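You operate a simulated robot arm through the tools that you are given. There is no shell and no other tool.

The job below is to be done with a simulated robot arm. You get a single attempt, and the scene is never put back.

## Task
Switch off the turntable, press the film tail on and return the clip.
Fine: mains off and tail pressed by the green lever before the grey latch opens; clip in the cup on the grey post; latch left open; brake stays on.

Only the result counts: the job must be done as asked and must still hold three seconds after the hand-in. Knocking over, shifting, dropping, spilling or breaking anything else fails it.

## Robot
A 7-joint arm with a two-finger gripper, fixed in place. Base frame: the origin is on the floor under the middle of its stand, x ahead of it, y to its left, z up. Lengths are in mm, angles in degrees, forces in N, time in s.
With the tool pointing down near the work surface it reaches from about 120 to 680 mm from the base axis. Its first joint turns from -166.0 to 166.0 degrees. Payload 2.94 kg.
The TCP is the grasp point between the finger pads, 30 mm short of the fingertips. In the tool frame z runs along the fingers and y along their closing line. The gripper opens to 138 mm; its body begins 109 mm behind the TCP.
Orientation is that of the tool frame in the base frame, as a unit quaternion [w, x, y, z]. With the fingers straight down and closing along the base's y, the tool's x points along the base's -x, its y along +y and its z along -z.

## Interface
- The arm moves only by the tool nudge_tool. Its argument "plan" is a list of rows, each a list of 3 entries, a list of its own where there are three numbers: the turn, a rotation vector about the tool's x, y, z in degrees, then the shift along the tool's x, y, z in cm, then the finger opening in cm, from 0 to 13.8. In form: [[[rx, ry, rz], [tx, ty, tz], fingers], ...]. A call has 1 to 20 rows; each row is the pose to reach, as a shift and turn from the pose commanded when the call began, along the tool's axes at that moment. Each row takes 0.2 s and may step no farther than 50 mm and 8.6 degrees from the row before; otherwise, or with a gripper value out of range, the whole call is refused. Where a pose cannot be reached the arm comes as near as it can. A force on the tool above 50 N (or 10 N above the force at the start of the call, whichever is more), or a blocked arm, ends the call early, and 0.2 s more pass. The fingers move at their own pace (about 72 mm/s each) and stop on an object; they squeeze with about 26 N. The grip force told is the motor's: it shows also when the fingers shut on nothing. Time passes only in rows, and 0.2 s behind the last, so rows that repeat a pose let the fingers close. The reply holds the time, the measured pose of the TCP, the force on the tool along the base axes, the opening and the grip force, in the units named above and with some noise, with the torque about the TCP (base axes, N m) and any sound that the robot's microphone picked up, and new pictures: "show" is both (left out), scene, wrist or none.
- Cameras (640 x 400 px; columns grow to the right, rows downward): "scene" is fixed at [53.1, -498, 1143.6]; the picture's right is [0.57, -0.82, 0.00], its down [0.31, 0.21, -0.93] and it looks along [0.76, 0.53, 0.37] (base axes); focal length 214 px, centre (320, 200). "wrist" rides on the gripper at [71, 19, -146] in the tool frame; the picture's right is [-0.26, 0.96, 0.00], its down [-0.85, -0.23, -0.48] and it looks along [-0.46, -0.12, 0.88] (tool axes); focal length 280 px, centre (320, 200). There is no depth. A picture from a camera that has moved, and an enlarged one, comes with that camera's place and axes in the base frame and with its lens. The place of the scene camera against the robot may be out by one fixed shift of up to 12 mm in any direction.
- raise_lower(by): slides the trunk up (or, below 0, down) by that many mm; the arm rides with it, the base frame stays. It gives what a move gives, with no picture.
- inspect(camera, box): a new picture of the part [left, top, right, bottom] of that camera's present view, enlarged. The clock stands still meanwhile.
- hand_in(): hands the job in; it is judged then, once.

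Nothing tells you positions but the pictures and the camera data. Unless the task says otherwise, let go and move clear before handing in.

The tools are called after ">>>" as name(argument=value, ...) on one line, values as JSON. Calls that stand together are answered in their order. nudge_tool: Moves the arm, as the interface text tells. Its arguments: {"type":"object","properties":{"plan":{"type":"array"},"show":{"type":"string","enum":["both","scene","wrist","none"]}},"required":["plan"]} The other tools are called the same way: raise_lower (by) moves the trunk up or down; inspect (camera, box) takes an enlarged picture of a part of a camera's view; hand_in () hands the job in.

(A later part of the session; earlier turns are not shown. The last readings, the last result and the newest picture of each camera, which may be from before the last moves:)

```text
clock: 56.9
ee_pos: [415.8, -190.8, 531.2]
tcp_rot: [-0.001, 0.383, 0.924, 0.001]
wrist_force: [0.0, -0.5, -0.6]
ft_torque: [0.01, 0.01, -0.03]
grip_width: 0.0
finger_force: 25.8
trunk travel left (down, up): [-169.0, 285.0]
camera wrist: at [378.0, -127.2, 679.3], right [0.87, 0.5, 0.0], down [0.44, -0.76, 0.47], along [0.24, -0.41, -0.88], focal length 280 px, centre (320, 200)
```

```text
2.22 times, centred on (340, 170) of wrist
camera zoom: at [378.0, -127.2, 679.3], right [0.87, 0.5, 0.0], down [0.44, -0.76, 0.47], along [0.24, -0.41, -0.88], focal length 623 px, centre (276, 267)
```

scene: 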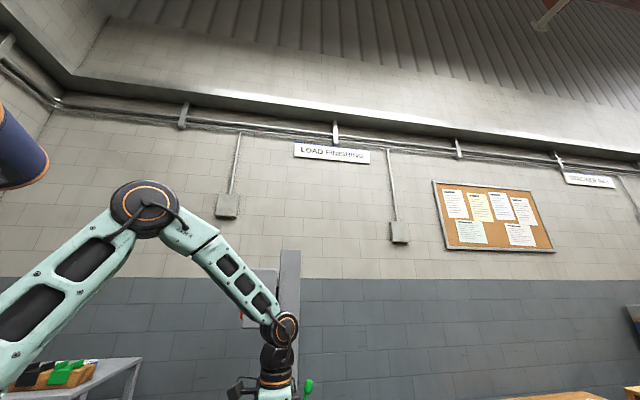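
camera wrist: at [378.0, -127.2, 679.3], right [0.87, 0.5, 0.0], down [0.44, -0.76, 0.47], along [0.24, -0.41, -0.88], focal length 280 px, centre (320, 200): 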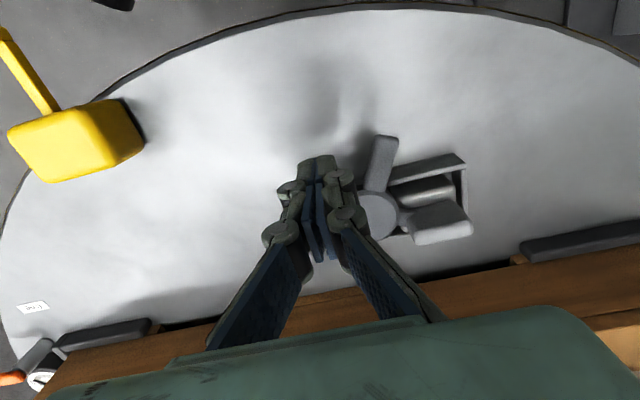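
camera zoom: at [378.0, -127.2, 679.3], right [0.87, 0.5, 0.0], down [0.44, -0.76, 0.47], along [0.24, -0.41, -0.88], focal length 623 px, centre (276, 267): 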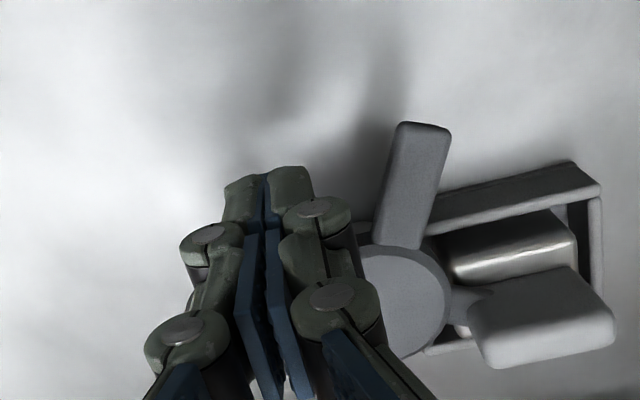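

The arm has swung clear of the clip; I'll keep going to its stop.

>>> nudge_tool(plan=[[[0, 0, 0], [-0.35, -0.55, 0], 0], [[0, 0, 0], [-0.7, -1.08, 0], 0], [[0, 0, 0], [-1.2, -1.5, 0], 0], [[0, 0, 0], [-1.63, -1.95, 0], 0], [[0, 0, 0], [-1.63, -1.95, 0], 0]], show="wrist")

>>> inspect(camera="wrist", box=[220, 80, 460, 260])

```text
clock: 58.1
ee_pos: [413.9, -215.4, 531.6]
tcp_rot: [-0.002, 0.383, 0.924, 0.001]
wrist_force: [0.3, 2.1, 0.7]
ft_torque: [0.01, 0.04, 0.01]
grip_width: 0.0
finger_force: 26.1
trunk travel left (down, up): [-169.0, 285.0]
camera wrist: at [376.3, -152.4, 679.5], right [0.87, 0.5, 0.0], down [0.44, -0.76, 0.47], along [0.24, -0.41, -0.88], focal length 280 px, centre (320, 200)
```

wrist: 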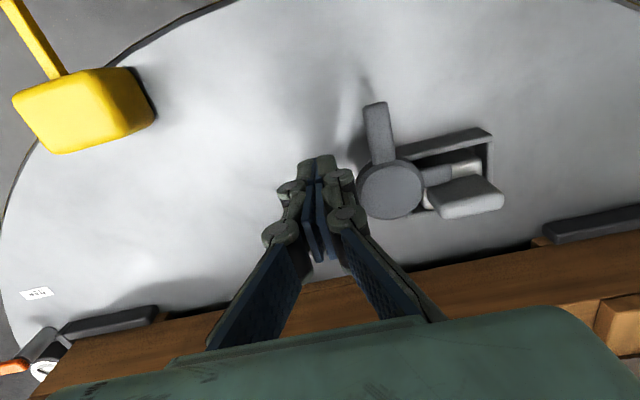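

```text
2.22 times, centred on (340, 170) of wrist
camera zoom: at [376.3, -152.4, 679.5], right [0.87, 0.5, 0.0], down [0.44, -0.76, 0.47], along [0.24, -0.41, -0.88], focal length 623 px, centre (276, 267)
```

zoom: 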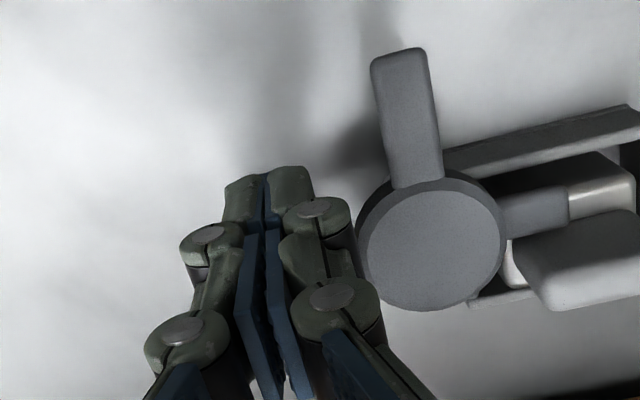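

The arm is off the clip, but the short stub opposite the ball is now passing over the tray; the orange latch's open position suggests the stop is further round (~130°). I'll keep sweeping gently.

>>> nudge_tool(plan=[[[0, 0, 0], [-0.52, -0.32, 0], 0], [[0, 0, 0], [-1.03, -0.63, 0], 0], [[0, 0, 0], [-1.65, -0.8, 0], 0], [[0, 0, 0], [-2.3, -0.91, 0], 0], [[0, 0, 0], [-2.3, -0.91, 0], 0]], show="wrist")

>>> inspect(camera="wrist", box=[260, 80, 500, 260])

```text
clock: 58.9
ee_pos: [410.6, -217.9, 529.2]
tcp_rot: [-0.016, 0.38, 0.925, 0.008]
wrist_force: [-3.4, 3.1, -1.8]
ft_torque: [0.04, 0.0, -0.03]
grip_width: 0.1
finger_force: 28.1
trunk travel left (down, up): [-169.0, 285.0]
stopped in row 3: the force on the tool passed its limit at 64 N (the readings are from after the stop); the commanded pose is now the measured one
camera wrist: at [376.3, -158.7, 678.3], right [0.87, 0.5, -0.01], down [0.45, -0.77, 0.44], along [0.22, -0.39, -0.9], focal length 280 px, centre (320, 200)
```

wrist: 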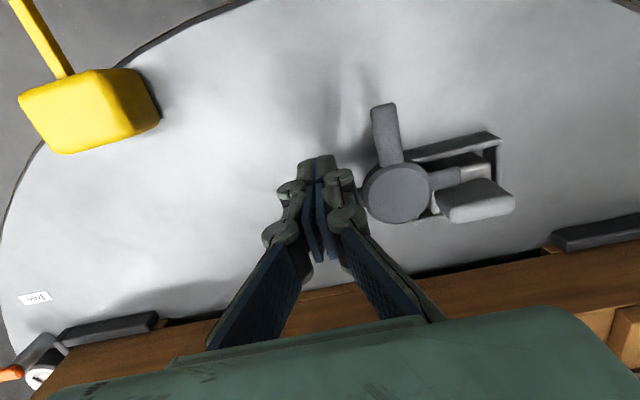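

```text
2.22 times, centred on (380, 170) of wrist
camera zoom: at [376.3, -158.7, 678.3], right [0.87, 0.5, -0.01], down [0.45, -0.77, 0.44], along [0.22, -0.39, -0.9], focal length 623 px, centre (187, 267)
```

zoom: 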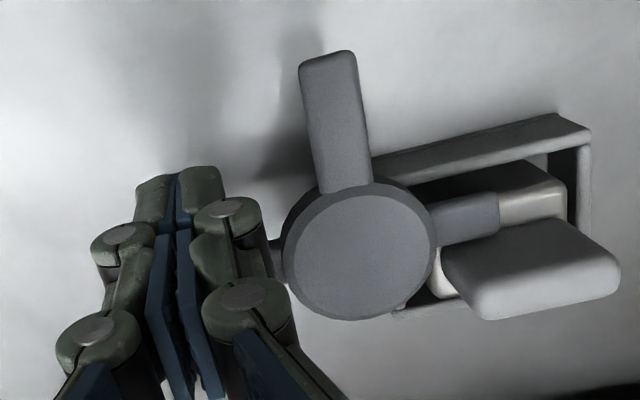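

A firm stop was met at roughly 85–90° of opening; the latch appears open with the arm off the clip. I'll lift straight up, open the fingers and look closely at whether the stub blocks the clip.

>>> nudge_tool(plan=[[[0, 0, 0], [0.3, 0.2, -3.5], 0], [[0, 0, 0], [0.5, 0.5, -8.0], 0], [[0, 0, 0], [1.0, 1.5, -12.0], 4], [[0, 0, 0], [1.0, 3.0, -15.0], 7.5], [[0, 0, 0], [1.0, 4.0, -17.0], 10], [[0, 0, 0], [1.0, 4.0, -17.0], 10]], show="wrist")

>>> inspect(camera="wrist", box=[270, 100, 400, 200])

```text
clock: 60.3
ee_pos: [435.3, -189.6, 699.4]
tcp_rot: [-0.015, 0.38, 0.925, 0.007]
wrist_force: [0.2, 0.5, 0.1]
ft_torque: [-0.01, 0.02, -0.03]
grip_width: 100.2
finger_force: 0.0
trunk travel left (down, up): [-169.0, 285.0]
camera wrist: at [400.8, -129.5, 848.6], right [0.86, 0.5, -0.01], down [0.45, -0.77, 0.45], along [0.22, -0.39, -0.89], focal length 280 px, centre (320, 200)
```

wrist: 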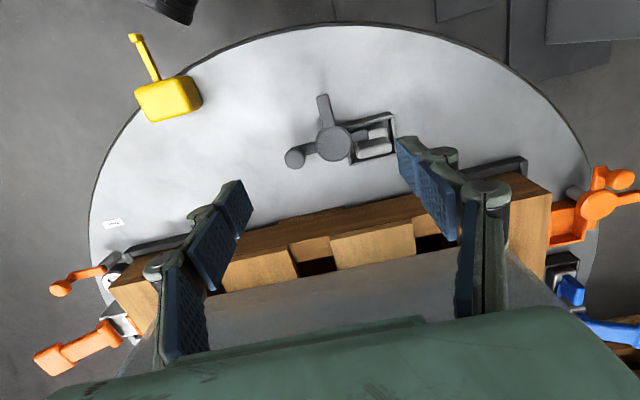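

```text
4.00 times, centred on (335, 150) of wrist
camera zoom: at [400.8, -129.5, 848.6], right [0.86, 0.5, -0.01], down [0.45, -0.77, 0.45], along [0.22, -0.39, -0.89], focal length 1122 px, centre (260, 400)
```

zoom: 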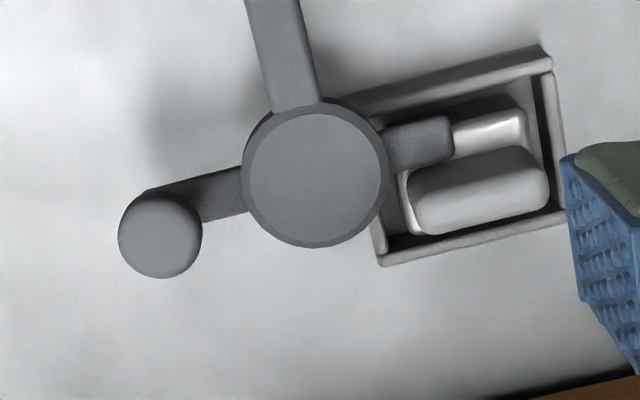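

The latch rests open with its arm pointing outward; the short stub sits beside the clip's bar. I'd like an oblique view to see whether the stub overlaps the clip, so I'll back outward and tilt.

>>> nudge_tool(plan=[[[-0.16, -6.78, -0.66], [1.59, 0.43, 2.97], 10], [[-0.31, -13.56, -1.31], [3.17, 0.86, 5.94], 10], [[-0.47, -20.34, -1.97], [4.76, 1.29, 8.9], 10], [[-0.62, -27.12, -2.62], [6.34, 1.72, 11.87], 10], [[-0.78, -33.9, -3.28], [7.93, 2.15, 14.84], 10], [[-0.78, -33.9, -3.28], [7.93, 2.15, 14.84], 10]], show="wrist")

>>> inspect(camera="wrist", box=[260, 120, 400, 230])

```text
clock: 61.7
ee_pos: [390.8, -110.1, 555.8]
tcp_rot: [0.257, 0.34, 0.899, -0.098]
wrist_force: [-0.1, 0.4, -0.4]
ft_torque: [0.03, 0.03, 0.0]
grip_width: 99.9
finger_force: 0.0
trunk travel left (down, up): [-169.0, 285.0]
camera wrist: at [299.3, -5.8, 642.2], right [0.8, 0.58, 0.14], down [0.2, -0.48, 0.85], along [0.56, -0.66, -0.5], focal length 280 px, centre (320, 200)
```

wrist: 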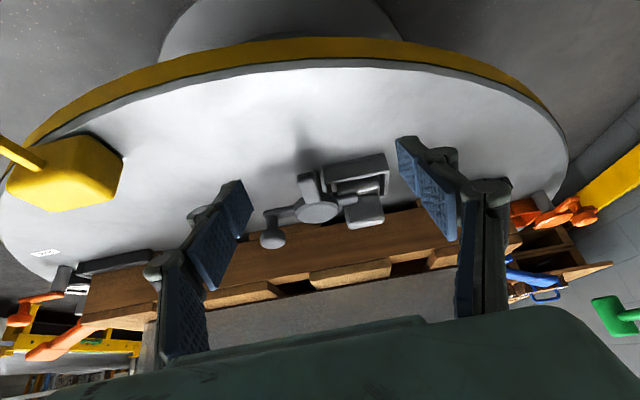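

```text
3.64 times, centred on (330, 175) of wrist
camera zoom: at [299.3, -5.8, 642.2], right [0.8, 0.58, 0.14], down [0.2, -0.48, 0.85], along [0.56, -0.66, -0.5], focal length 1020 px, centre (284, 291)
```

zoom: 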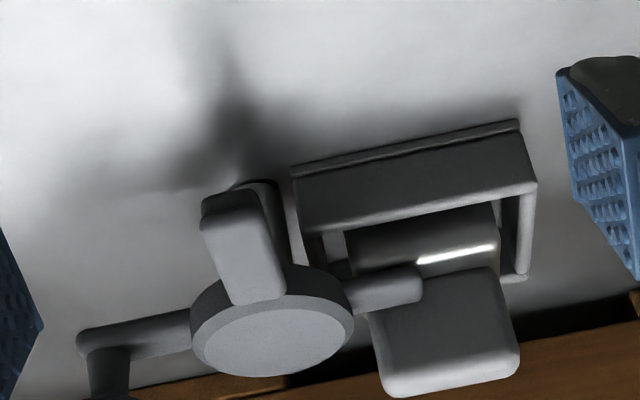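

The clip has a tall flat handle (about 41 × 18 mm, top z≈522) in the tray; the latch arm is off it. I'll rise, turn the fingers to close across the handle's thickness (heading +45°), and hover above it.

>>> nudge_tool(plan=[[[-2.2, 2.3, -7.6], [-1.63, 0.28, -0.31], 6], [[-4.4, 4.6, -15.3], [-3.27, 0.56, -0.62], 6], [[-6.6, 7.0, -22.9], [-4.9, 0.83, -0.94], 6], [[-8.8, 9.3, -30.5], [-6.53, 1.11, -1.25], 6], [[-11.0, 11.6, -38.2], [-8.17, 1.39, -1.56], 6], [[-13.1, 13.9, -45.8], [-9.8, 1.67, -1.87], 6], [[-15.3, 16.2, -53.5], [-11.44, 1.95, -2.18], 6], [[-17.5, 18.5, -61.1], [-13.07, 2.23, -2.49], 6], [[-19.7, 20.9, -68.7], [-14.7, 2.5, -2.81], 6], [[-21.9, 23.2, -76.4], [-16.34, 2.78, -3.12], 6], [[-24.1, 25.5, -84.0], [-17.97, 3.06, -3.43], 6], [[-24.1, 25.5, -84.0], [-17.97, 3.06, -3.43], 6]], show="both")

>>> inspect(camera="wrist", box=[240, 80, 400, 200])

```text
clock: 64.3
ee_pos: [513.6, -177.0, 679.2]
tcp_rot: [0.0, -0.385, 0.923, -0.001]
wrist_force: [0.9, 0.3, 0.7]
ft_torque: [-0.02, -0.04, 0.0]
grip_width: 60.2
finger_force: 0.1
trunk travel left (down, up): [-169.0, 285.0]
camera wrist: at [448.1, -215.6, 825.2], right [-0.5, 0.87, 0.0], down [0.76, 0.44, 0.48], along [0.41, 0.24, -0.88], focal length 280 px, centre (320, 200)
```

scene: 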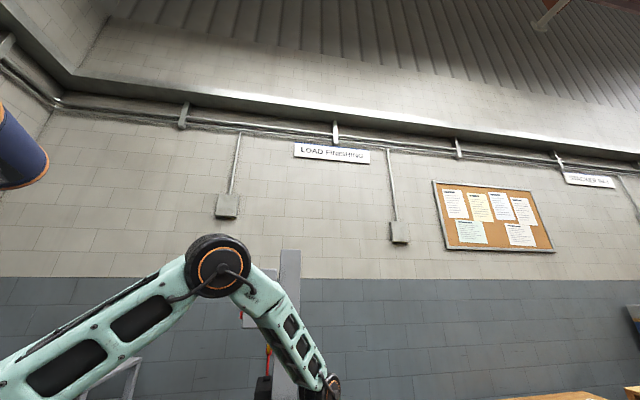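
wrist: 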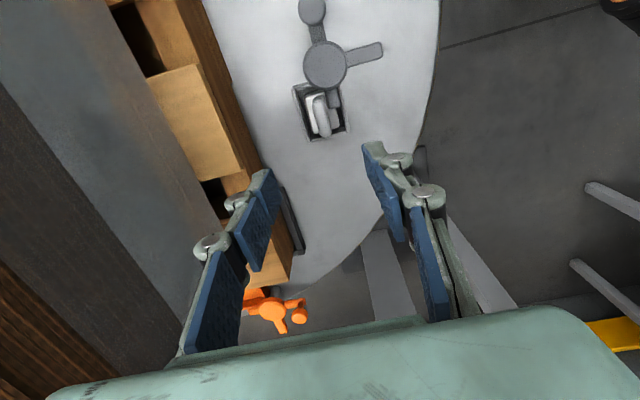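

```text
3.33 times, centred on (320, 140) of wrist
camera zoom: at [448.1, -215.6, 825.2], right [-0.5, 0.87, 0.0], down [0.76, 0.44, 0.48], along [0.41, 0.24, -0.88], focal length 935 px, centre (320, 400)
```

zoom: 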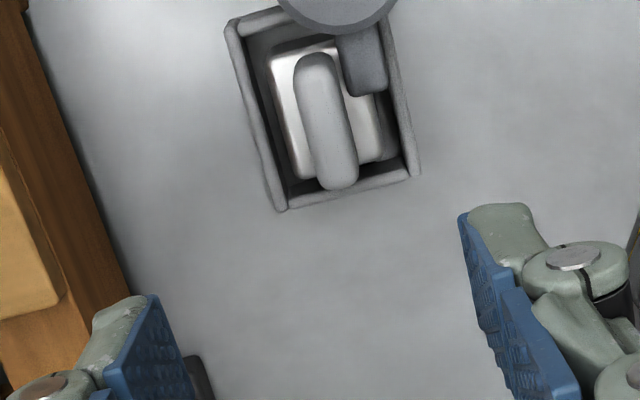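

The view shows the clip body in the tray with a narrow upright handle ridge at about (505,-180), top z≈515–522; the stub only covers the hub-side corner. I'll descend over the outer half of the handle with the fingers 45 mm apart, stopping with tips near z 517.

>>> nudge_tool(plan=[[[0, 0, 0], [0.12, 0.15, 4.0], 4.5], [[0, 0, 0], [0.25, 0.3, 8.0], 4.5], [[0, 0, 0], [0.25, 0.3, 11.0], 4.5], [[0, 0, 0], [0.25, 0.3, 13.2], 4.5], [[0, 0, 0], [0.25, 0.3, 13.2], 4.5]], show="wrist")

>>> inspect(camera="wrist", box=[220, 80, 420, 260])

```text
clock: 65.5
ee_pos: [510.1, -177.8, 547.3]
tcp_rot: [0.001, -0.383, 0.924, -0.001]
wrist_force: [-0.6, -0.3, 0.2]
ft_torque: [-0.01, -0.03, -0.06]
grip_width: 45.1
finger_force: 0.0
trunk travel left (down, up): [-169.0, 285.0]
camera wrist: at [445.3, -214.8, 693.6], right [-0.5, 0.87, 0.0], down [0.76, 0.44, 0.48], along [0.41, 0.24, -0.88], focal length 280 px, centre (320, 200)
```

wrist: 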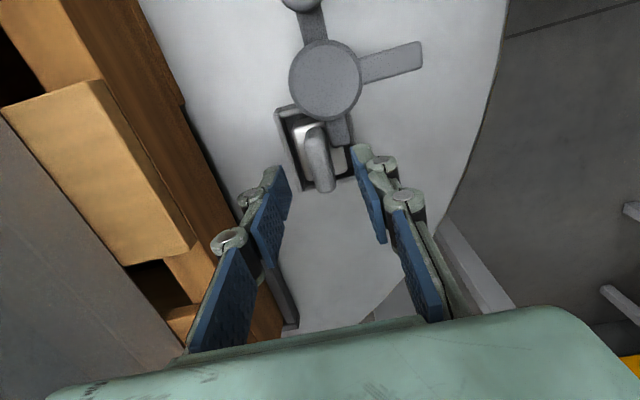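

```text
2.22 times, centred on (320, 170) of wrist
camera zoom: at [445.3, -214.8, 693.6], right [-0.5, 0.87, 0.0], down [0.76, 0.44, 0.48], along [0.41, 0.24, -0.88], focal length 623 px, centre (320, 267)
```

zoom: 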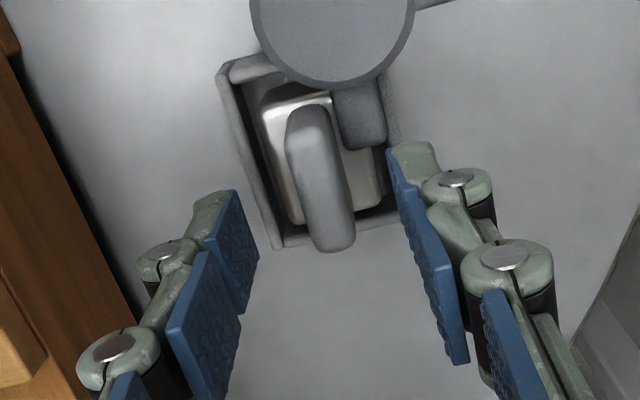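

The fingers straddle the outer half of the handle with the stub clear of the right finger. I'll lower 14 mm, nudge 1.5 mm to centre, and close.

>>> nudge_tool(plan=[[[0, 0, 0], [-0.05, 0.15, 0.7], 4.5], [[0, 0, 0], [-0.05, 0.15, 1.4], 4.5], [[0, 0, 0], [-0.05, 0.15, 1.4], 4.5]], show="wrist")

>>> inspect(camera="wrist", box=[220, 80, 420, 260])

```text
clock: 66.3
ee_pos: [510.0, -177.7, 532.6]
tcp_rot: [0.001, -0.383, 0.924, 0.0]
wrist_force: [0.0, -0.2, 0.4]
ft_torque: [0.02, 0.01, -0.01]
grip_width: 44.8
finger_force: 0.1
trunk travel left (down, up): [-169.0, 285.0]
camera wrist: at [444.4, -213.9, 679.1], right [-0.5, 0.87, 0.0], down [0.76, 0.44, 0.48], along [0.41, 0.24, -0.88], focal length 280 px, centre (320, 200)
```

wrist: 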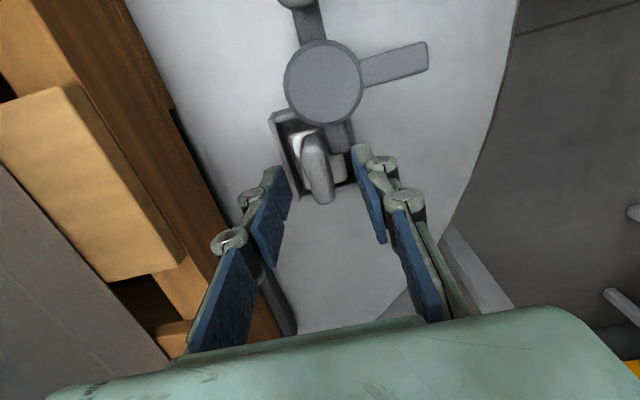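

```text
2.22 times, centred on (320, 170) of wrist
camera zoom: at [444.4, -213.9, 679.1], right [-0.5, 0.87, 0.0], down [0.76, 0.44, 0.48], along [0.41, 0.24, -0.88], focal length 623 px, centre (320, 267)
```

zoom: 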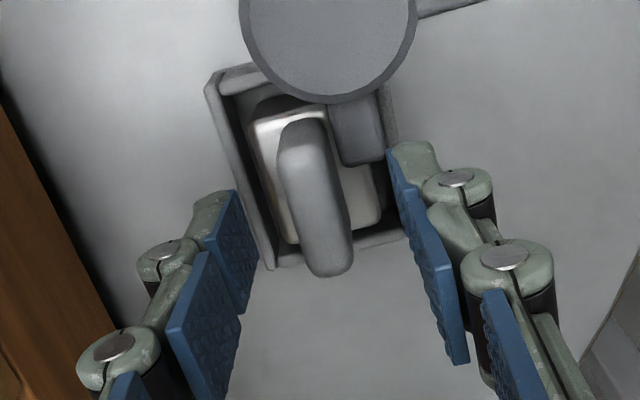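

Clear so far. To keep the right finger away from the stub I'll shift 4 mm toward the handle's outer end, then close gently.

>>> nudge_tool(plan=[[[0, 0, 0], [-0.4, 0, 0], 4.5], [[0, 0, 0], [-0.4, 0, 0], 3.0], [[0, 0, 0], [-0.4, 0, 0], 1.0], [[0, 0, 0], [-0.4, 0, 0], 1.0], [[0, 0, 0], [-0.4, 0, 0], 1.0]], show="wrist")

>>> inspect(camera="wrist", box=[220, 80, 420, 260])

```text
clock: 67.5
ee_pos: [512.6, -173.4, 533.2]
tcp_rot: [0.0, -0.384, 0.923, -0.001]
wrist_force: [-0.3, 0.6, 0.2]
ft_torque: [-0.04, 0.02, -0.04]
grip_width: 13.3
finger_force: 26.1
trunk travel left (down, up): [-169.0, 285.0]
camera wrist: at [447.3, -210.8, 679.2], right [-0.5, 0.87, 0.0], down [0.76, 0.44, 0.48], along [0.41, 0.24, -0.88], focal length 280 px, centre (320, 200)
```

wrist: 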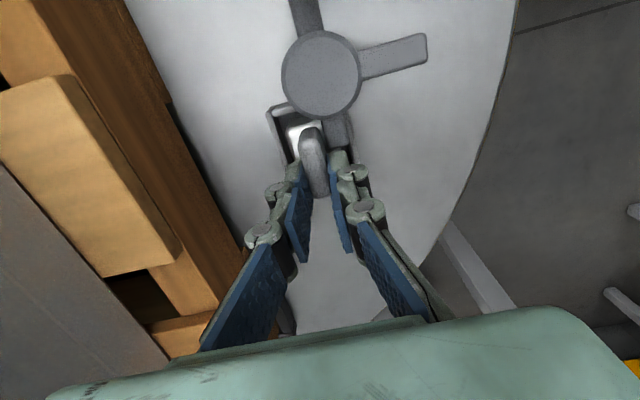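

```text
2.22 times, centred on (320, 170) of wrist
camera zoom: at [447.3, -210.8, 679.2], right [-0.5, 0.87, 0.0], down [0.76, 0.44, 0.48], along [0.41, 0.24, -0.88], focal length 623 px, centre (320, 267)
```

zoom: 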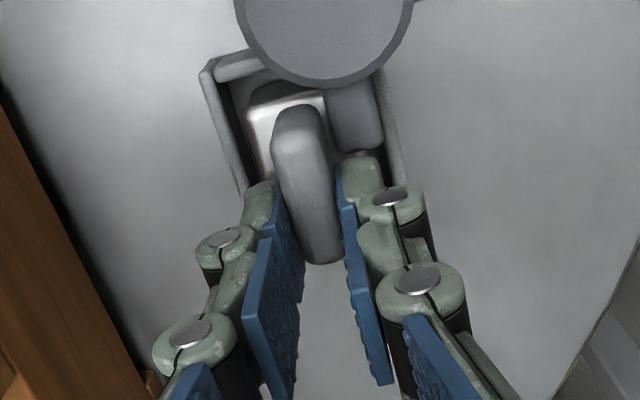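

Gripped at 13.3 mm. I'll lift only 12 mm first and check for any blocking force from the stub.

>>> nudge_tool(plan=[[[0, 0, 0], [0, 0, -0.3], 1.0], [[0, 0, 0], [0, 0, -0.6], 1.0], [[0, 0, 0], [0, 0, -0.9], 1.0], [[0, 0, 0], [0, 0, -1.2], 1.0]], show="wrist")

>>> inspect(camera="wrist", box=[220, 80, 420, 260])

```text
clock: 68.5
ee_pos: [512.7, -173.5, 545.2]
tcp_rot: [0.001, -0.383, 0.924, 0.0]
wrist_force: [0.1, 0.3, 0.3]
ft_torque: [0.01, -0.02, -0.01]
grip_width: 15.0
finger_force: 0.2
trunk travel left (down, up): [-169.0, 285.0]
camera wrist: at [447.2, -210.9, 691.5], right [-0.5, 0.87, 0.0], down [0.76, 0.44, 0.48], along [0.42, 0.24, -0.88], focal length 280 px, centre (320, 200)
```

wrist: 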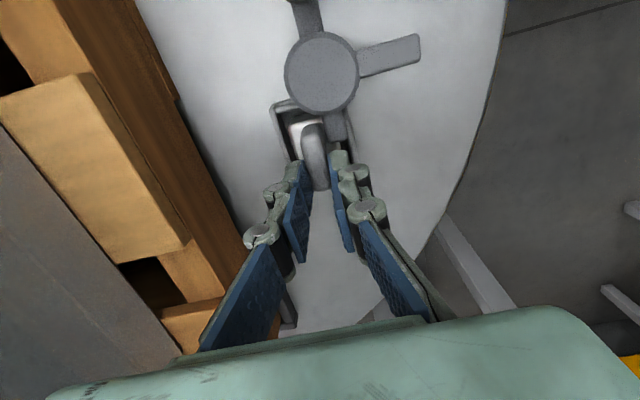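

```text
2.22 times, centred on (320, 170) of wrist
camera zoom: at [447.2, -210.9, 691.5], right [-0.5, 0.87, 0.0], down [0.76, 0.44, 0.48], along [0.42, 0.24, -0.88], focal length 623 px, centre (320, 267)
```

zoom: 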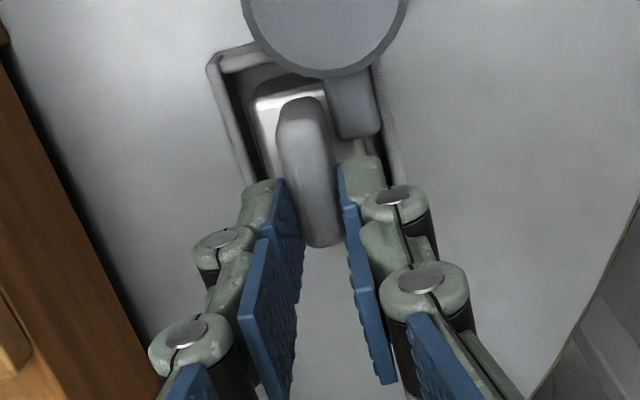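

The clip did not come up: the fingers slid up the handle (width 15, no force). I'll check the grip state without moving.

>>> nudge_tool(plan=[[[0, 0, 0], [0, 0, 0], 0.5], [[0, 0, 0], [0, 0, 0], 0.5], [[0, 0, 0], [0, 0, 0], 0.5]], show="wrist")

>>> inspect(camera="wrist", box=[260, 90, 380, 200])

```text
clock: 69.3
ee_pos: [512.0, -174.1, 544.7]
tcp_rot: [0.001, -0.383, 0.924, -0.001]
wrist_force: [0.5, -0.3, 2.2]
ft_torque: [-0.01, -0.04, -0.02]
grip_width: 13.5
finger_force: 26.1
trunk travel left (down, up): [-169.0, 285.0]
camera wrist: at [447.0, -210.9, 691.4], right [-0.5, 0.87, 0.0], down [0.76, 0.44, 0.48], along [0.41, 0.24, -0.88], focal length 280 px, centre (320, 200)
```

wrist: 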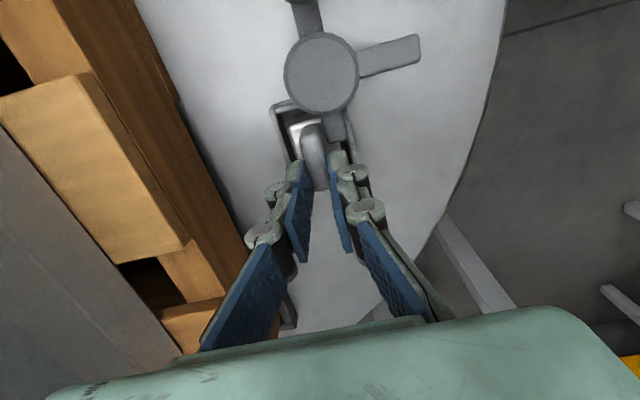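

```text
3.64 times, centred on (320, 145) of wrist
camera zoom: at [447.0, -210.9, 691.4], right [-0.5, 0.87, 0.0], down [0.76, 0.44, 0.48], along [0.41, 0.24, -0.88], focal length 1020 px, centre (320, 400)
```

zoom: 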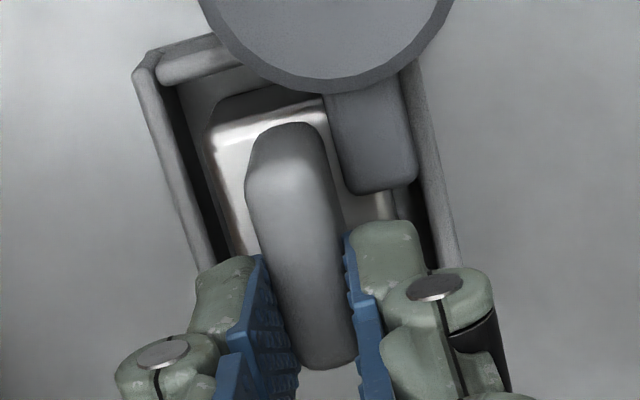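

The handle is gripped again (13.5 mm, 26 N), higher up. I'll lift only 2 mm and read the force to learn what holds the clip.

>>> nudge_tool(plan=[[[0, 0, 0], [0, 0, -0.1], 0.5], [[0, 0, 0], [0, 0, -0.2], 0.5]], show="none")

```text
clock: 69.9
ee_pos: [511.2, -174.8, 545.9]
tcp_rot: [0.0, -0.384, 0.923, 0.001]
wrist_force: [0.1, 0.4, 0.0]
ft_torque: [0.04, -0.01, 0.0]
grip_width: 13.6
finger_force: 26.2
trunk travel left (down, up): [-169.0, 285.0]
```

No resistance at 1–2 mm. I'll raise another 6 mm and look.

>>> nudge_tool(plan=[[[0, 0, 0], [0, 0, -0.2], 0.5], [[0, 0, 0], [0, 0, -0.4], 0.5], [[0, 0, 0], [0, 0, -0.6], 0.5]], show="wrist")

>>> inspect(camera="wrist", box=[260, 90, 380, 200])

```text
clock: 70.7
ee_pos: [512.0, -173.2, 553.1]
tcp_rot: [0.001, -0.383, 0.924, 0.0]
wrist_force: [0.5, 0.6, -1.2]
ft_torque: [0.04, -0.02, 0.01]
grip_width: 13.5
finger_force: 26.0
trunk travel left (down, up): [-169.0, 285.0]
camera wrist: at [446.6, -210.9, 699.3], right [-0.5, 0.87, 0.0], down [0.76, 0.44, 0.48], along [0.41, 0.24, -0.88], focal length 280 px, centre (320, 200)
```

wrist: 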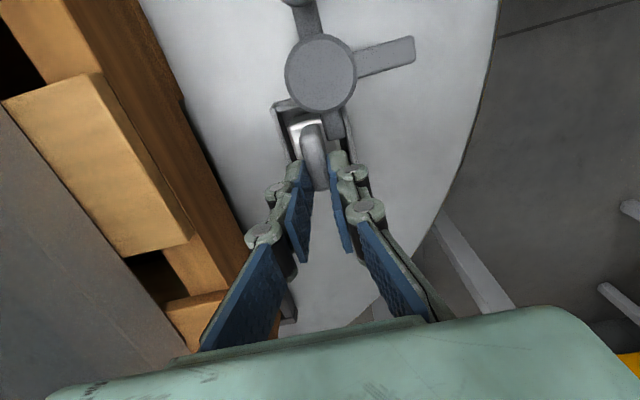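

```text
3.64 times, centred on (320, 145) of wrist
camera zoom: at [446.6, -210.9, 699.3], right [-0.5, 0.87, 0.0], down [0.76, 0.44, 0.48], along [0.41, 0.24, -0.88], focal length 1020 px, centre (320, 400)
```

zoom: 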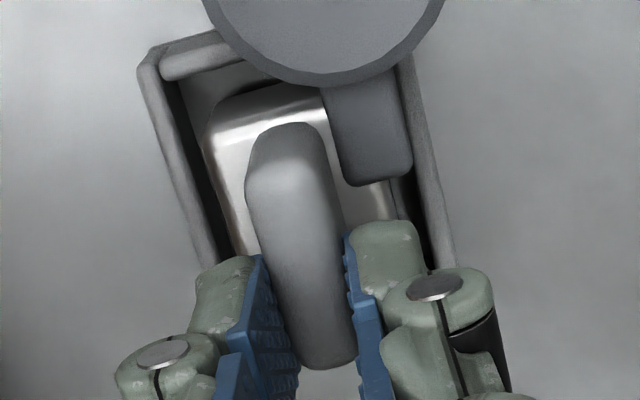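

Now the clip is rising with the fingers with no resistance (8 mm so far). I'll go on in 2 mm steps, watching for contact with the stub.

>>> nudge_tool(plan=[[[0, 0, 0], [0, 0, -0.15], 0.5], [[0, 0, 0], [0, 0, -0.3], 0.5]], show="wrist")

>>> inspect(camera="wrist", box=[260, 90, 380, 200])

```text
clock: 71.3
ee_pos: [512.1, -173.6, 556.9]
tcp_rot: [0.0, -0.383, 0.924, 0.0]
wrist_force: [-0.6, -0.5, -1.8]
ft_torque: [0.0, -0.04, 0.03]
grip_width: 13.5
finger_force: 25.8
trunk travel left (down, up): [-169.0, 285.0]
camera wrist: at [446.4, -211.0, 702.3], right [-0.5, 0.87, 0.0], down [0.76, 0.44, 0.48], along [0.41, 0.24, -0.88], focal length 280 px, centre (320, 200)
```

wrist: 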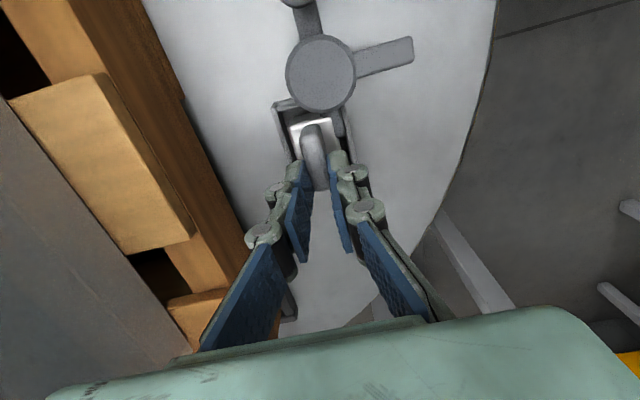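

```text
3.64 times, centred on (320, 145) of wrist
camera zoom: at [446.4, -211.0, 702.3], right [-0.5, 0.87, 0.0], down [0.76, 0.44, 0.48], along [0.41, 0.24, -0.88], focal length 1020 px, centre (320, 400)
```

zoom: 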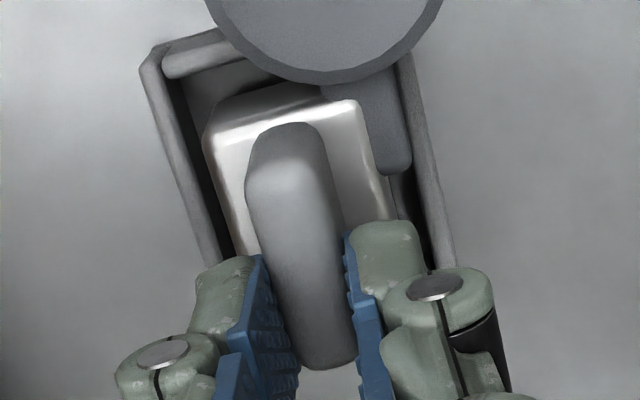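

The clip body has now come up past the stub with only its own weight (~2 N) on the tool. I'll keep lifting smoothly to about z 700.

>>> nudge_tool(plan=[[[0, 0, 0], [0, 0, -0.6], 0.5], [[0, 0, 0], [0, 0, -1.4], 0.5], [[0, 0, 0], [0, 0, -2.4], 0.5], [[0, 0, 0], [0, 0, -3.6], 0.5], [[0, 0, 0], [0, 0, -5.0], 0.5], [[0, 0, 0], [0, 0, -6.6], 0.5], [[0, 0, 0], [0, 0, -8.4], 0.5], [[0, 0, 0], [0, 0, -10.4], 0.5], [[0, 0, 0], [0, 0, -12.4], 0.5], [[0, 0, 0], [0, 0, -14.0], 0.5]], show="wrist")

>>> inspect(camera="wrist", box=[240, 60, 400, 220])

```text
clock: 73.5
ee_pos: [512.6, -174.4, 695.4]
tcp_rot: [0.002, -0.384, 0.923, 0.0]
wrist_force: [0.3, 0.6, -2.1]
ft_torque: [0.0, -0.05, 0.02]
grip_width: 13.7
finger_force: 26.2
trunk travel left (down, up): [-169.0, 285.0]
camera wrist: at [447.4, -210.9, 842.0], right [-0.5, 0.87, 0.0], down [0.76, 0.44, 0.48], along [0.41, 0.24, -0.88], focal length 280 px, centre (320, 200)
```

wrist: 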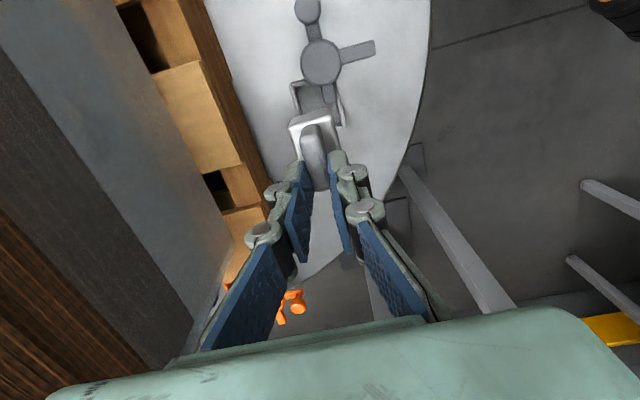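

```text
2.50 times, centred on (320, 140) of wrist
camera zoom: at [447.4, -210.9, 842.0], right [-0.5, 0.87, 0.0], down [0.76, 0.44, 0.48], along [0.41, 0.24, -0.88], focal length 701 px, centre (320, 350)
```

zoom: 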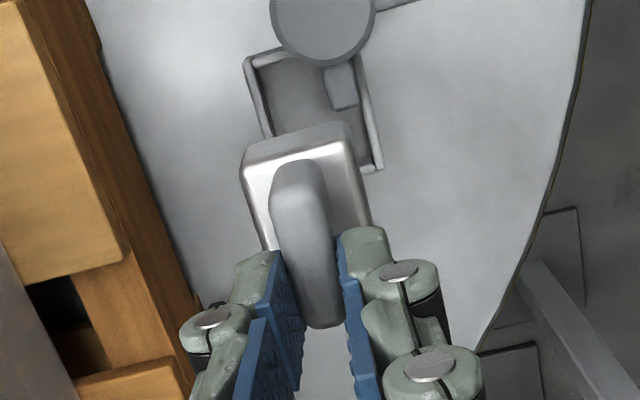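

The clip is in hand, latch still open behind it. I'll carry it over toward the grey post, stopping at about (640,90,740) where the cup should be visible beside the fingers.

>>> nudge_tool(plan=[[[0, 0, 0], [-1.5, 0.5, -0.8], 0.5], [[0, 0, 0], [-4.2, 1.4, -1.8], 0.5], [[0, 0, 0], [-7.2, 2.4, -2.8], 0.5], [[0, 0, 0], [-10.3, 3.5, -3.6], 0.5], [[0, 0, 0], [-13.4, 4.6, -4.5], 0.5], [[0, 0, 0], [-16.6, 5.7, -4.5], 0.5], [[0, 0, 0], [-19.8, 6.8, -4.5], 0.5], [[0, 0, 0], [-22.8, 7.8, -4.5], 0.5], [[0, 0, 0], [-25.6, 8.7, -4.5], 0.5], [[0, 0, 0], [-27.8, 9.5, -4.5], 0.5], [[0, 0, 0], [-27.8, 9.5, -4.5], 0.5]], show="both")

>>> inspect(camera="wrist", box=[280, 80, 520, 240])

```text
clock: 75.9
ee_pos: [641.1, 89.6, 742.4]
tcp_rot: [0.002, -0.383, 0.924, 0.0]
wrist_force: [-0.3, 0.2, -1.4]
ft_torque: [-0.02, 0.0, 0.0]
grip_width: 13.5
finger_force: 25.7
trunk travel left (down, up): [-169.0, 285.0]
camera wrist: at [576.3, 53.4, 888.7], right [-0.5, 0.87, 0.0], down [0.76, 0.44, 0.48], along [0.41, 0.24, -0.88], focal length 280 px, centre (320, 200)
```

scene: 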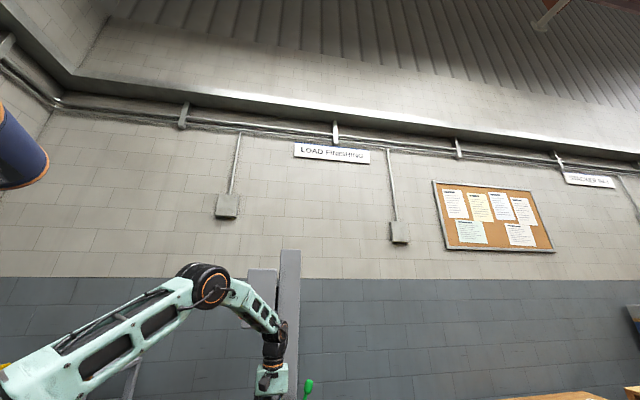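
wrist: 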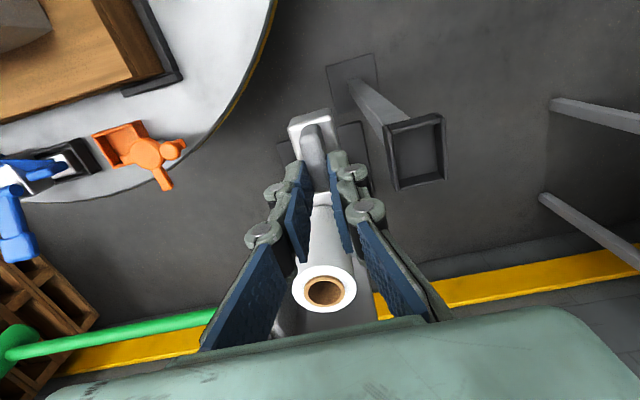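

```text
2.50 times, centred on (400, 160) of wrist
camera zoom: at [576.3, 53.4, 888.7], right [-0.5, 0.87, 0.0], down [0.76, 0.44, 0.48], along [0.41, 0.24, -0.88], focal length 701 px, centre (120, 300)
```

zoom: 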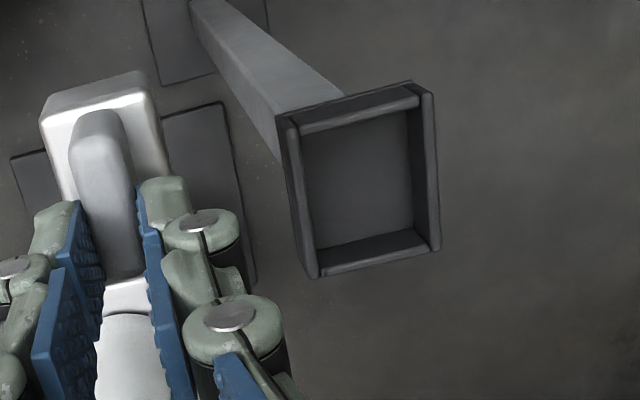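

The cup is a shallow tray on the grey post, rim centre about (609.8,188.7,614), aligned with the clip's long axis. The clip's centre sits about 11 mm along tool +x from the TCP, so I'll bring the TCP to about (618,196,730), keeping the clip bottom above the rim.

>>> nudge_tool(plan=[[[0, 0, 0], [-0.8, 1.2, 0.2], 0.5], [[0, 0, 0], [-2.2, 3.4, 0.5], 0.5], [[0, 0, 0], [-3.8, 5.9, 0.8], 0.5], [[0, 0, 0], [-5.2, 8.1, 1.1], 0.5], [[0, 0, 0], [-5.9, 9.13, 1.2], 0.5], [[0, 0, 0], [-5.9, 9.13, 1.2], 0.5]], show="both")

>>> inspect(camera="wrist", box=[240, 60, 400, 200])

```text
clock: 77.3
ee_pos: [617.4, 196.3, 729.6]
tcp_rot: [0.001, -0.383, 0.924, -0.001]
wrist_force: [0.0, -0.4, -2.1]
ft_torque: [0.0, 0.01, -0.03]
grip_width: 13.4
finger_force: 26.0
trunk travel left (down, up): [-169.0, 285.0]
camera wrist: at [551.8, 159.6, 876.0], right [-0.5, 0.87, 0.0], down [0.76, 0.44, 0.48], along [0.41, 0.24, -0.88], focal length 280 px, centre (320, 200)
```

scene: 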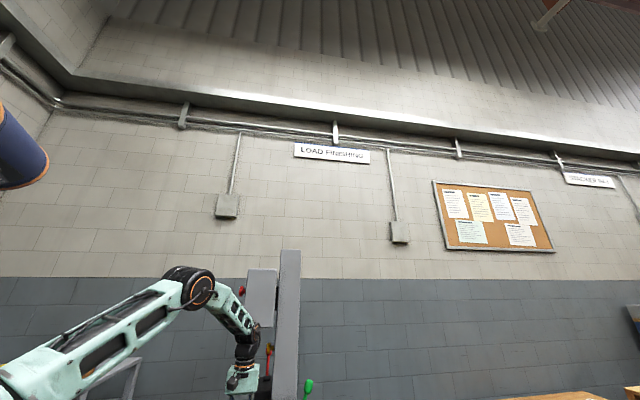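
wrist: 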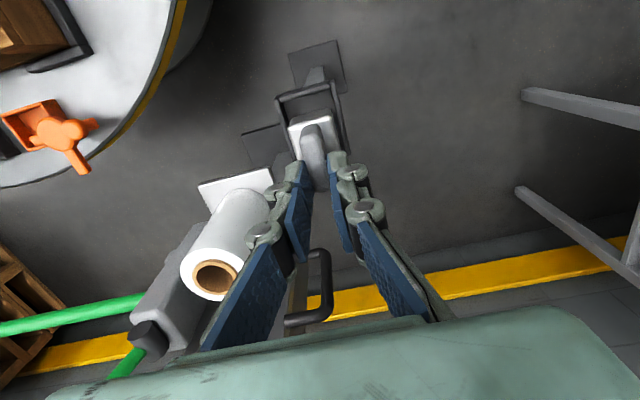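

```text
2.86 times, centred on (320, 130) of wrist
camera zoom: at [551.8, 159.6, 876.0], right [-0.5, 0.87, 0.0], down [0.76, 0.44, 0.48], along [0.41, 0.24, -0.88], focal length 801 px, centre (320, 400)
```

zoom: 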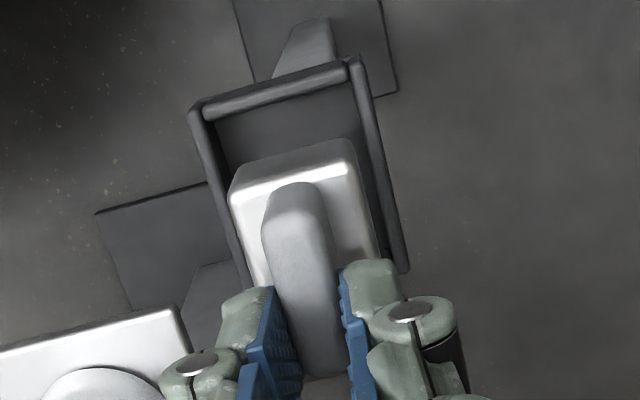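

The clip hangs just above the cup and roughly centred; it needs about 2.5 mm toward picture-left. I'll correct that and lower 14 mm for a check before entering.

>>> nudge_tool(plan=[[[0, 0, 0], [0.09, -0.25, 0.5], 0.5], [[0, 0, 0], [0.09, -0.25, 1.0], 0.5], [[0, 0, 0], [0.09, -0.25, 1.4], 0.5], [[0, 0, 0], [0.09, -0.25, 1.4], 0.5]], show="wrist")

>>> inspect(camera="wrist", box=[250, 70, 380, 180])

```text
clock: 78.3
ee_pos: [618.3, 193.0, 715.4]
tcp_rot: [0.001, -0.384, 0.923, -0.001]
wrist_force: [0.2, -0.4, -1.6]
ft_torque: [0.02, 0.0, -0.02]
grip_width: 13.5
finger_force: 25.3
trunk travel left (down, up): [-169.0, 285.0]
camera wrist: at [553.3, 156.8, 861.7], right [-0.5, 0.87, 0.0], down [0.76, 0.44, 0.48], along [0.41, 0.24, -0.88], focal length 280 px, centre (320, 200)
```

wrist: 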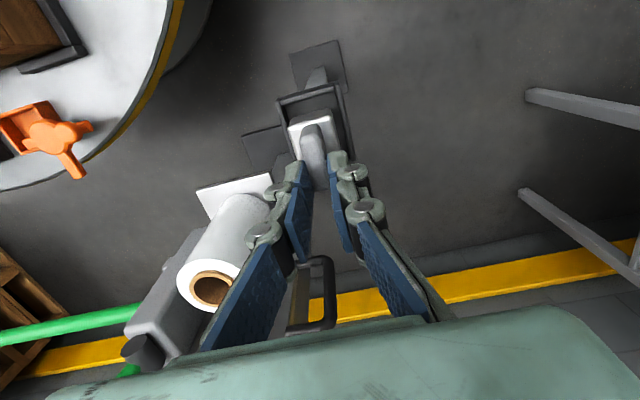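

```text
3.64 times, centred on (315, 125) of wrist
camera zoom: at [553.3, 156.8, 861.7], right [-0.5, 0.87, 0.0], down [0.76, 0.44, 0.48], along [0.41, 0.24, -0.88], focal length 1020 px, centre (338, 473)
```

zoom: 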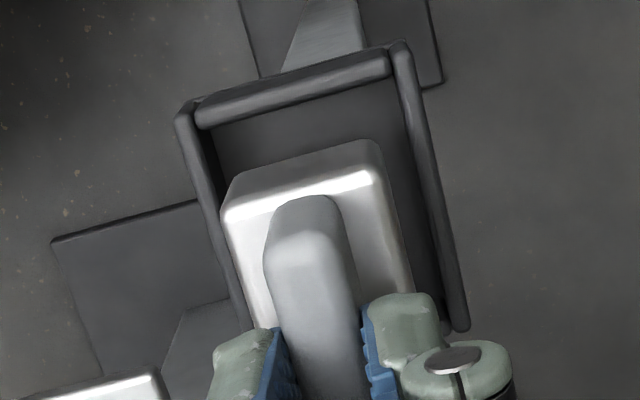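

Comparing the clip's bottom edge with the rim: it is about 2 mm too far to picture-left and 3 mm too far from the near wall, but inside. I'll correct (+3 mm x, +1.8 mm y) and lower 8 mm.

>>> nudge_tool(plan=[[[0, 0, 0], [0.3, 0.18, 0], 0.5], [[0, 0, 0], [0.3, 0.18, 0.3], 0.5], [[0, 0, 0], [0.3, 0.18, 0.6], 0.5], [[0, 0, 0], [0.3, 0.18, 0.8], 0.5]], show="wrist")

>>> inspect(camera="wrist", box=[250, 70, 380, 180])

```text
clock: 79.3
ee_pos: [615.3, 191.8, 707.0]
tcp_rot: [0.001, -0.383, 0.924, -0.001]
wrist_force: [0.1, 0.1, -1.0]
ft_torque: [0.02, -0.01, 0.0]
grip_width: 13.5
finger_force: 26.0
trunk travel left (down, up): [-169.0, 285.0]
camera wrist: at [549.7, 155.4, 853.2], right [-0.5, 0.87, 0.0], down [0.76, 0.44, 0.48], along [0.41, 0.24, -0.88], focal length 280 px, centre (320, 200)
```

wrist: 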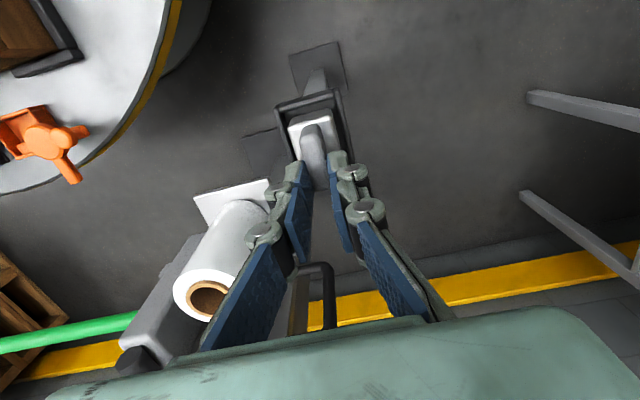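

```text
3.64 times, centred on (315, 125) of wrist
camera zoom: at [549.7, 155.4, 853.2], right [-0.5, 0.87, 0.0], down [0.76, 0.44, 0.48], along [0.41, 0.24, -0.88], focal length 1020 px, centre (338, 473)
```

zoom: 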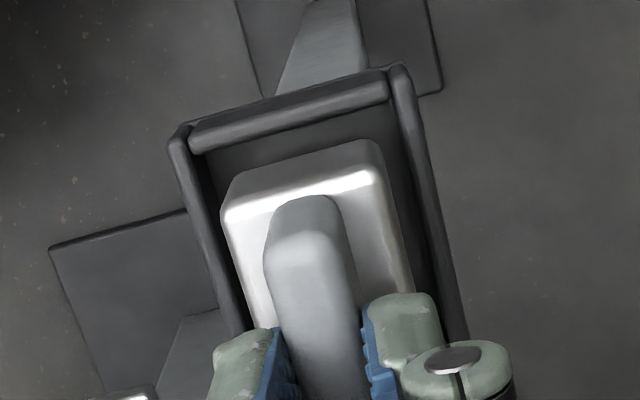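

Well centred now and entering the rim. Lowering further in 2 mm steps, watching the vertical force.

>>> nudge_tool(plan=[[[0, 0, 0], [0, 0, 0.2], 0.5], [[0, 0, 0], [0, 0, 0.4], 0.5], [[0, 0, 0], [0, 0, 0.6], 0.5]], show="none")

```text
clock: 80.1
ee_pos: [616.0, 191.6, 700.9]
tcp_rot: [0.002, -0.383, 0.924, 0.0]
wrist_force: [-0.6, -0.6, -1.9]
ft_torque: [-0.01, -0.03, 0.0]
grip_width: 13.4
finger_force: 26.1
trunk travel left (down, up): [-169.0, 285.0]
```

>>> nudge_tool(plan=[[[0, 0, 0], [0, 0, 0.15], 0.5], [[0, 0, 0], [0, 0, 0.3], 0.5]], show="wrist")

>>> inspect(camera="wrist", box=[250, 70, 380, 180])

```text
clock: 80.7
ee_pos: [614.9, 191.7, 697.6]
tcp_rot: [0.001, -0.384, 0.923, -0.001]
wrist_force: [0.0, 0.0, -1.0]
ft_torque: [-0.02, -0.03, -0.01]
grip_width: 13.6
finger_force: 25.9
trunk travel left (down, up): [-169.0, 285.0]
camera wrist: at [549.6, 155.6, 844.7], right [-0.5, 0.87, 0.0], down [0.76, 0.44, 0.48], along [0.41, 0.24, -0.88], focal length 280 px, centre (320, 200)
```

wrist: 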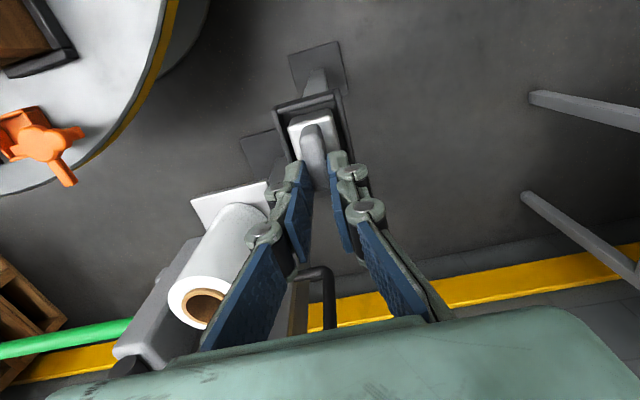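

```text
3.64 times, centred on (315, 125) of wrist
camera zoom: at [549.6, 155.6, 844.7], right [-0.5, 0.87, 0.0], down [0.76, 0.44, 0.48], along [0.41, 0.24, -0.88], focal length 1020 px, centre (338, 473)
```

zoom: 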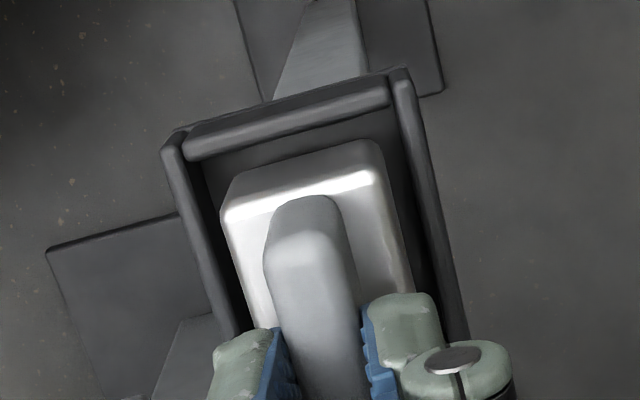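

Still hanging free. Continuing down slowly.

>>> nudge_tool(plan=[[[0, 0, 0], [0, 0, 0.15], 0.5], [[0, 0, 0], [0, 0, 0.3], 0.5]], show="none")

>>> nudge_tool(plan=[[[0, 0, 0], [0, 0, 0.15], 0.5], [[0, 0, 0], [0, 0, 0.3], 0.5]], show="none")

```text
clock: 81.3
ee_pos: [615.4, 193.3, 695.2]
tcp_rot: [0.001, -0.383, 0.924, 0.0]
wrist_force: [-0.5, 0.5, -1.6]
ft_torque: [0.01, -0.02, -0.01]
grip_width: 13.4
finger_force: 26.1
trunk travel left (down, up): [-169.0, 285.0]
```

```text
clock: 81.9
ee_pos: [615.4, 194.1, 691.7]
tcp_rot: [0.0, -0.383, 0.924, 0.0]
wrist_force: [0.3, 0.1, -2.2]
ft_torque: [0.02, 0.02, 0.01]
grip_width: 13.5
finger_force: 26.0
trunk travel left (down, up): [-169.0, 285.0]
```

Still no contact at TCP z 692. I'll continue in small steps and look again.

>>> nudge_tool(plan=[[[0, 0, 0], [0, 0, 0.15], 0.5], [[0, 0, 0], [0, 0, 0.3], 0.5]], show="wrist")

>>> inspect(camera="wrist", box=[250, 70, 380, 180])

```text
clock: 82.5
ee_pos: [614.4, 192.5, 689.4]
tcp_rot: [0.001, -0.383, 0.924, 0.0]
wrist_force: [0.8, 0.0, -1.4]
ft_torque: [-0.01, 0.0, 0.0]
grip_width: 13.4
finger_force: 26.4
trunk travel left (down, up): [-169.0, 285.0]
camera wrist: at [549.9, 155.5, 836.1], right [-0.5, 0.87, 0.0], down [0.76, 0.44, 0.48], along [0.41, 0.24, -0.88], focal length 280 px, centre (320, 200)
```

wrist: 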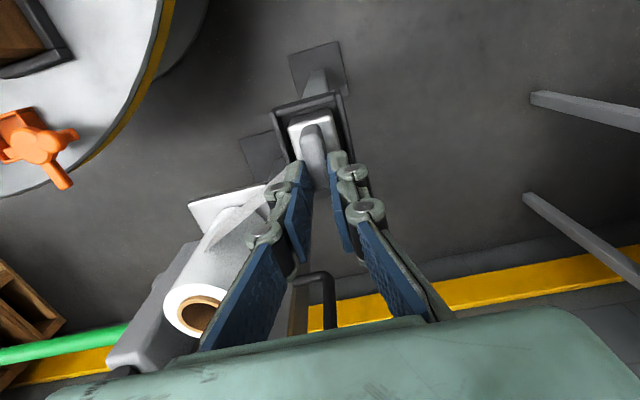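

```text
3.64 times, centred on (315, 125) of wrist
camera zoom: at [549.9, 155.5, 836.1], right [-0.5, 0.87, 0.0], down [0.76, 0.44, 0.48], along [0.41, 0.24, -0.88], focal length 1020 px, centre (338, 473)
```

zoom: 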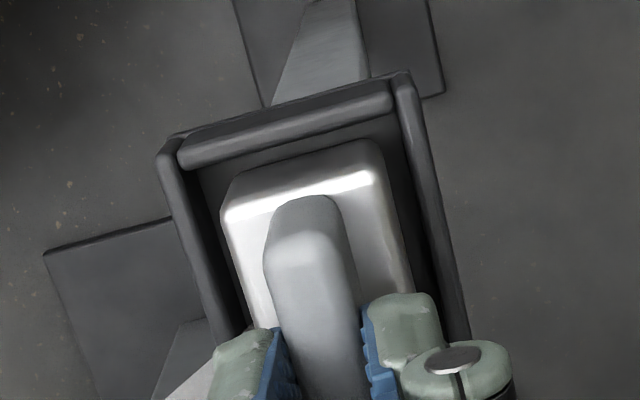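

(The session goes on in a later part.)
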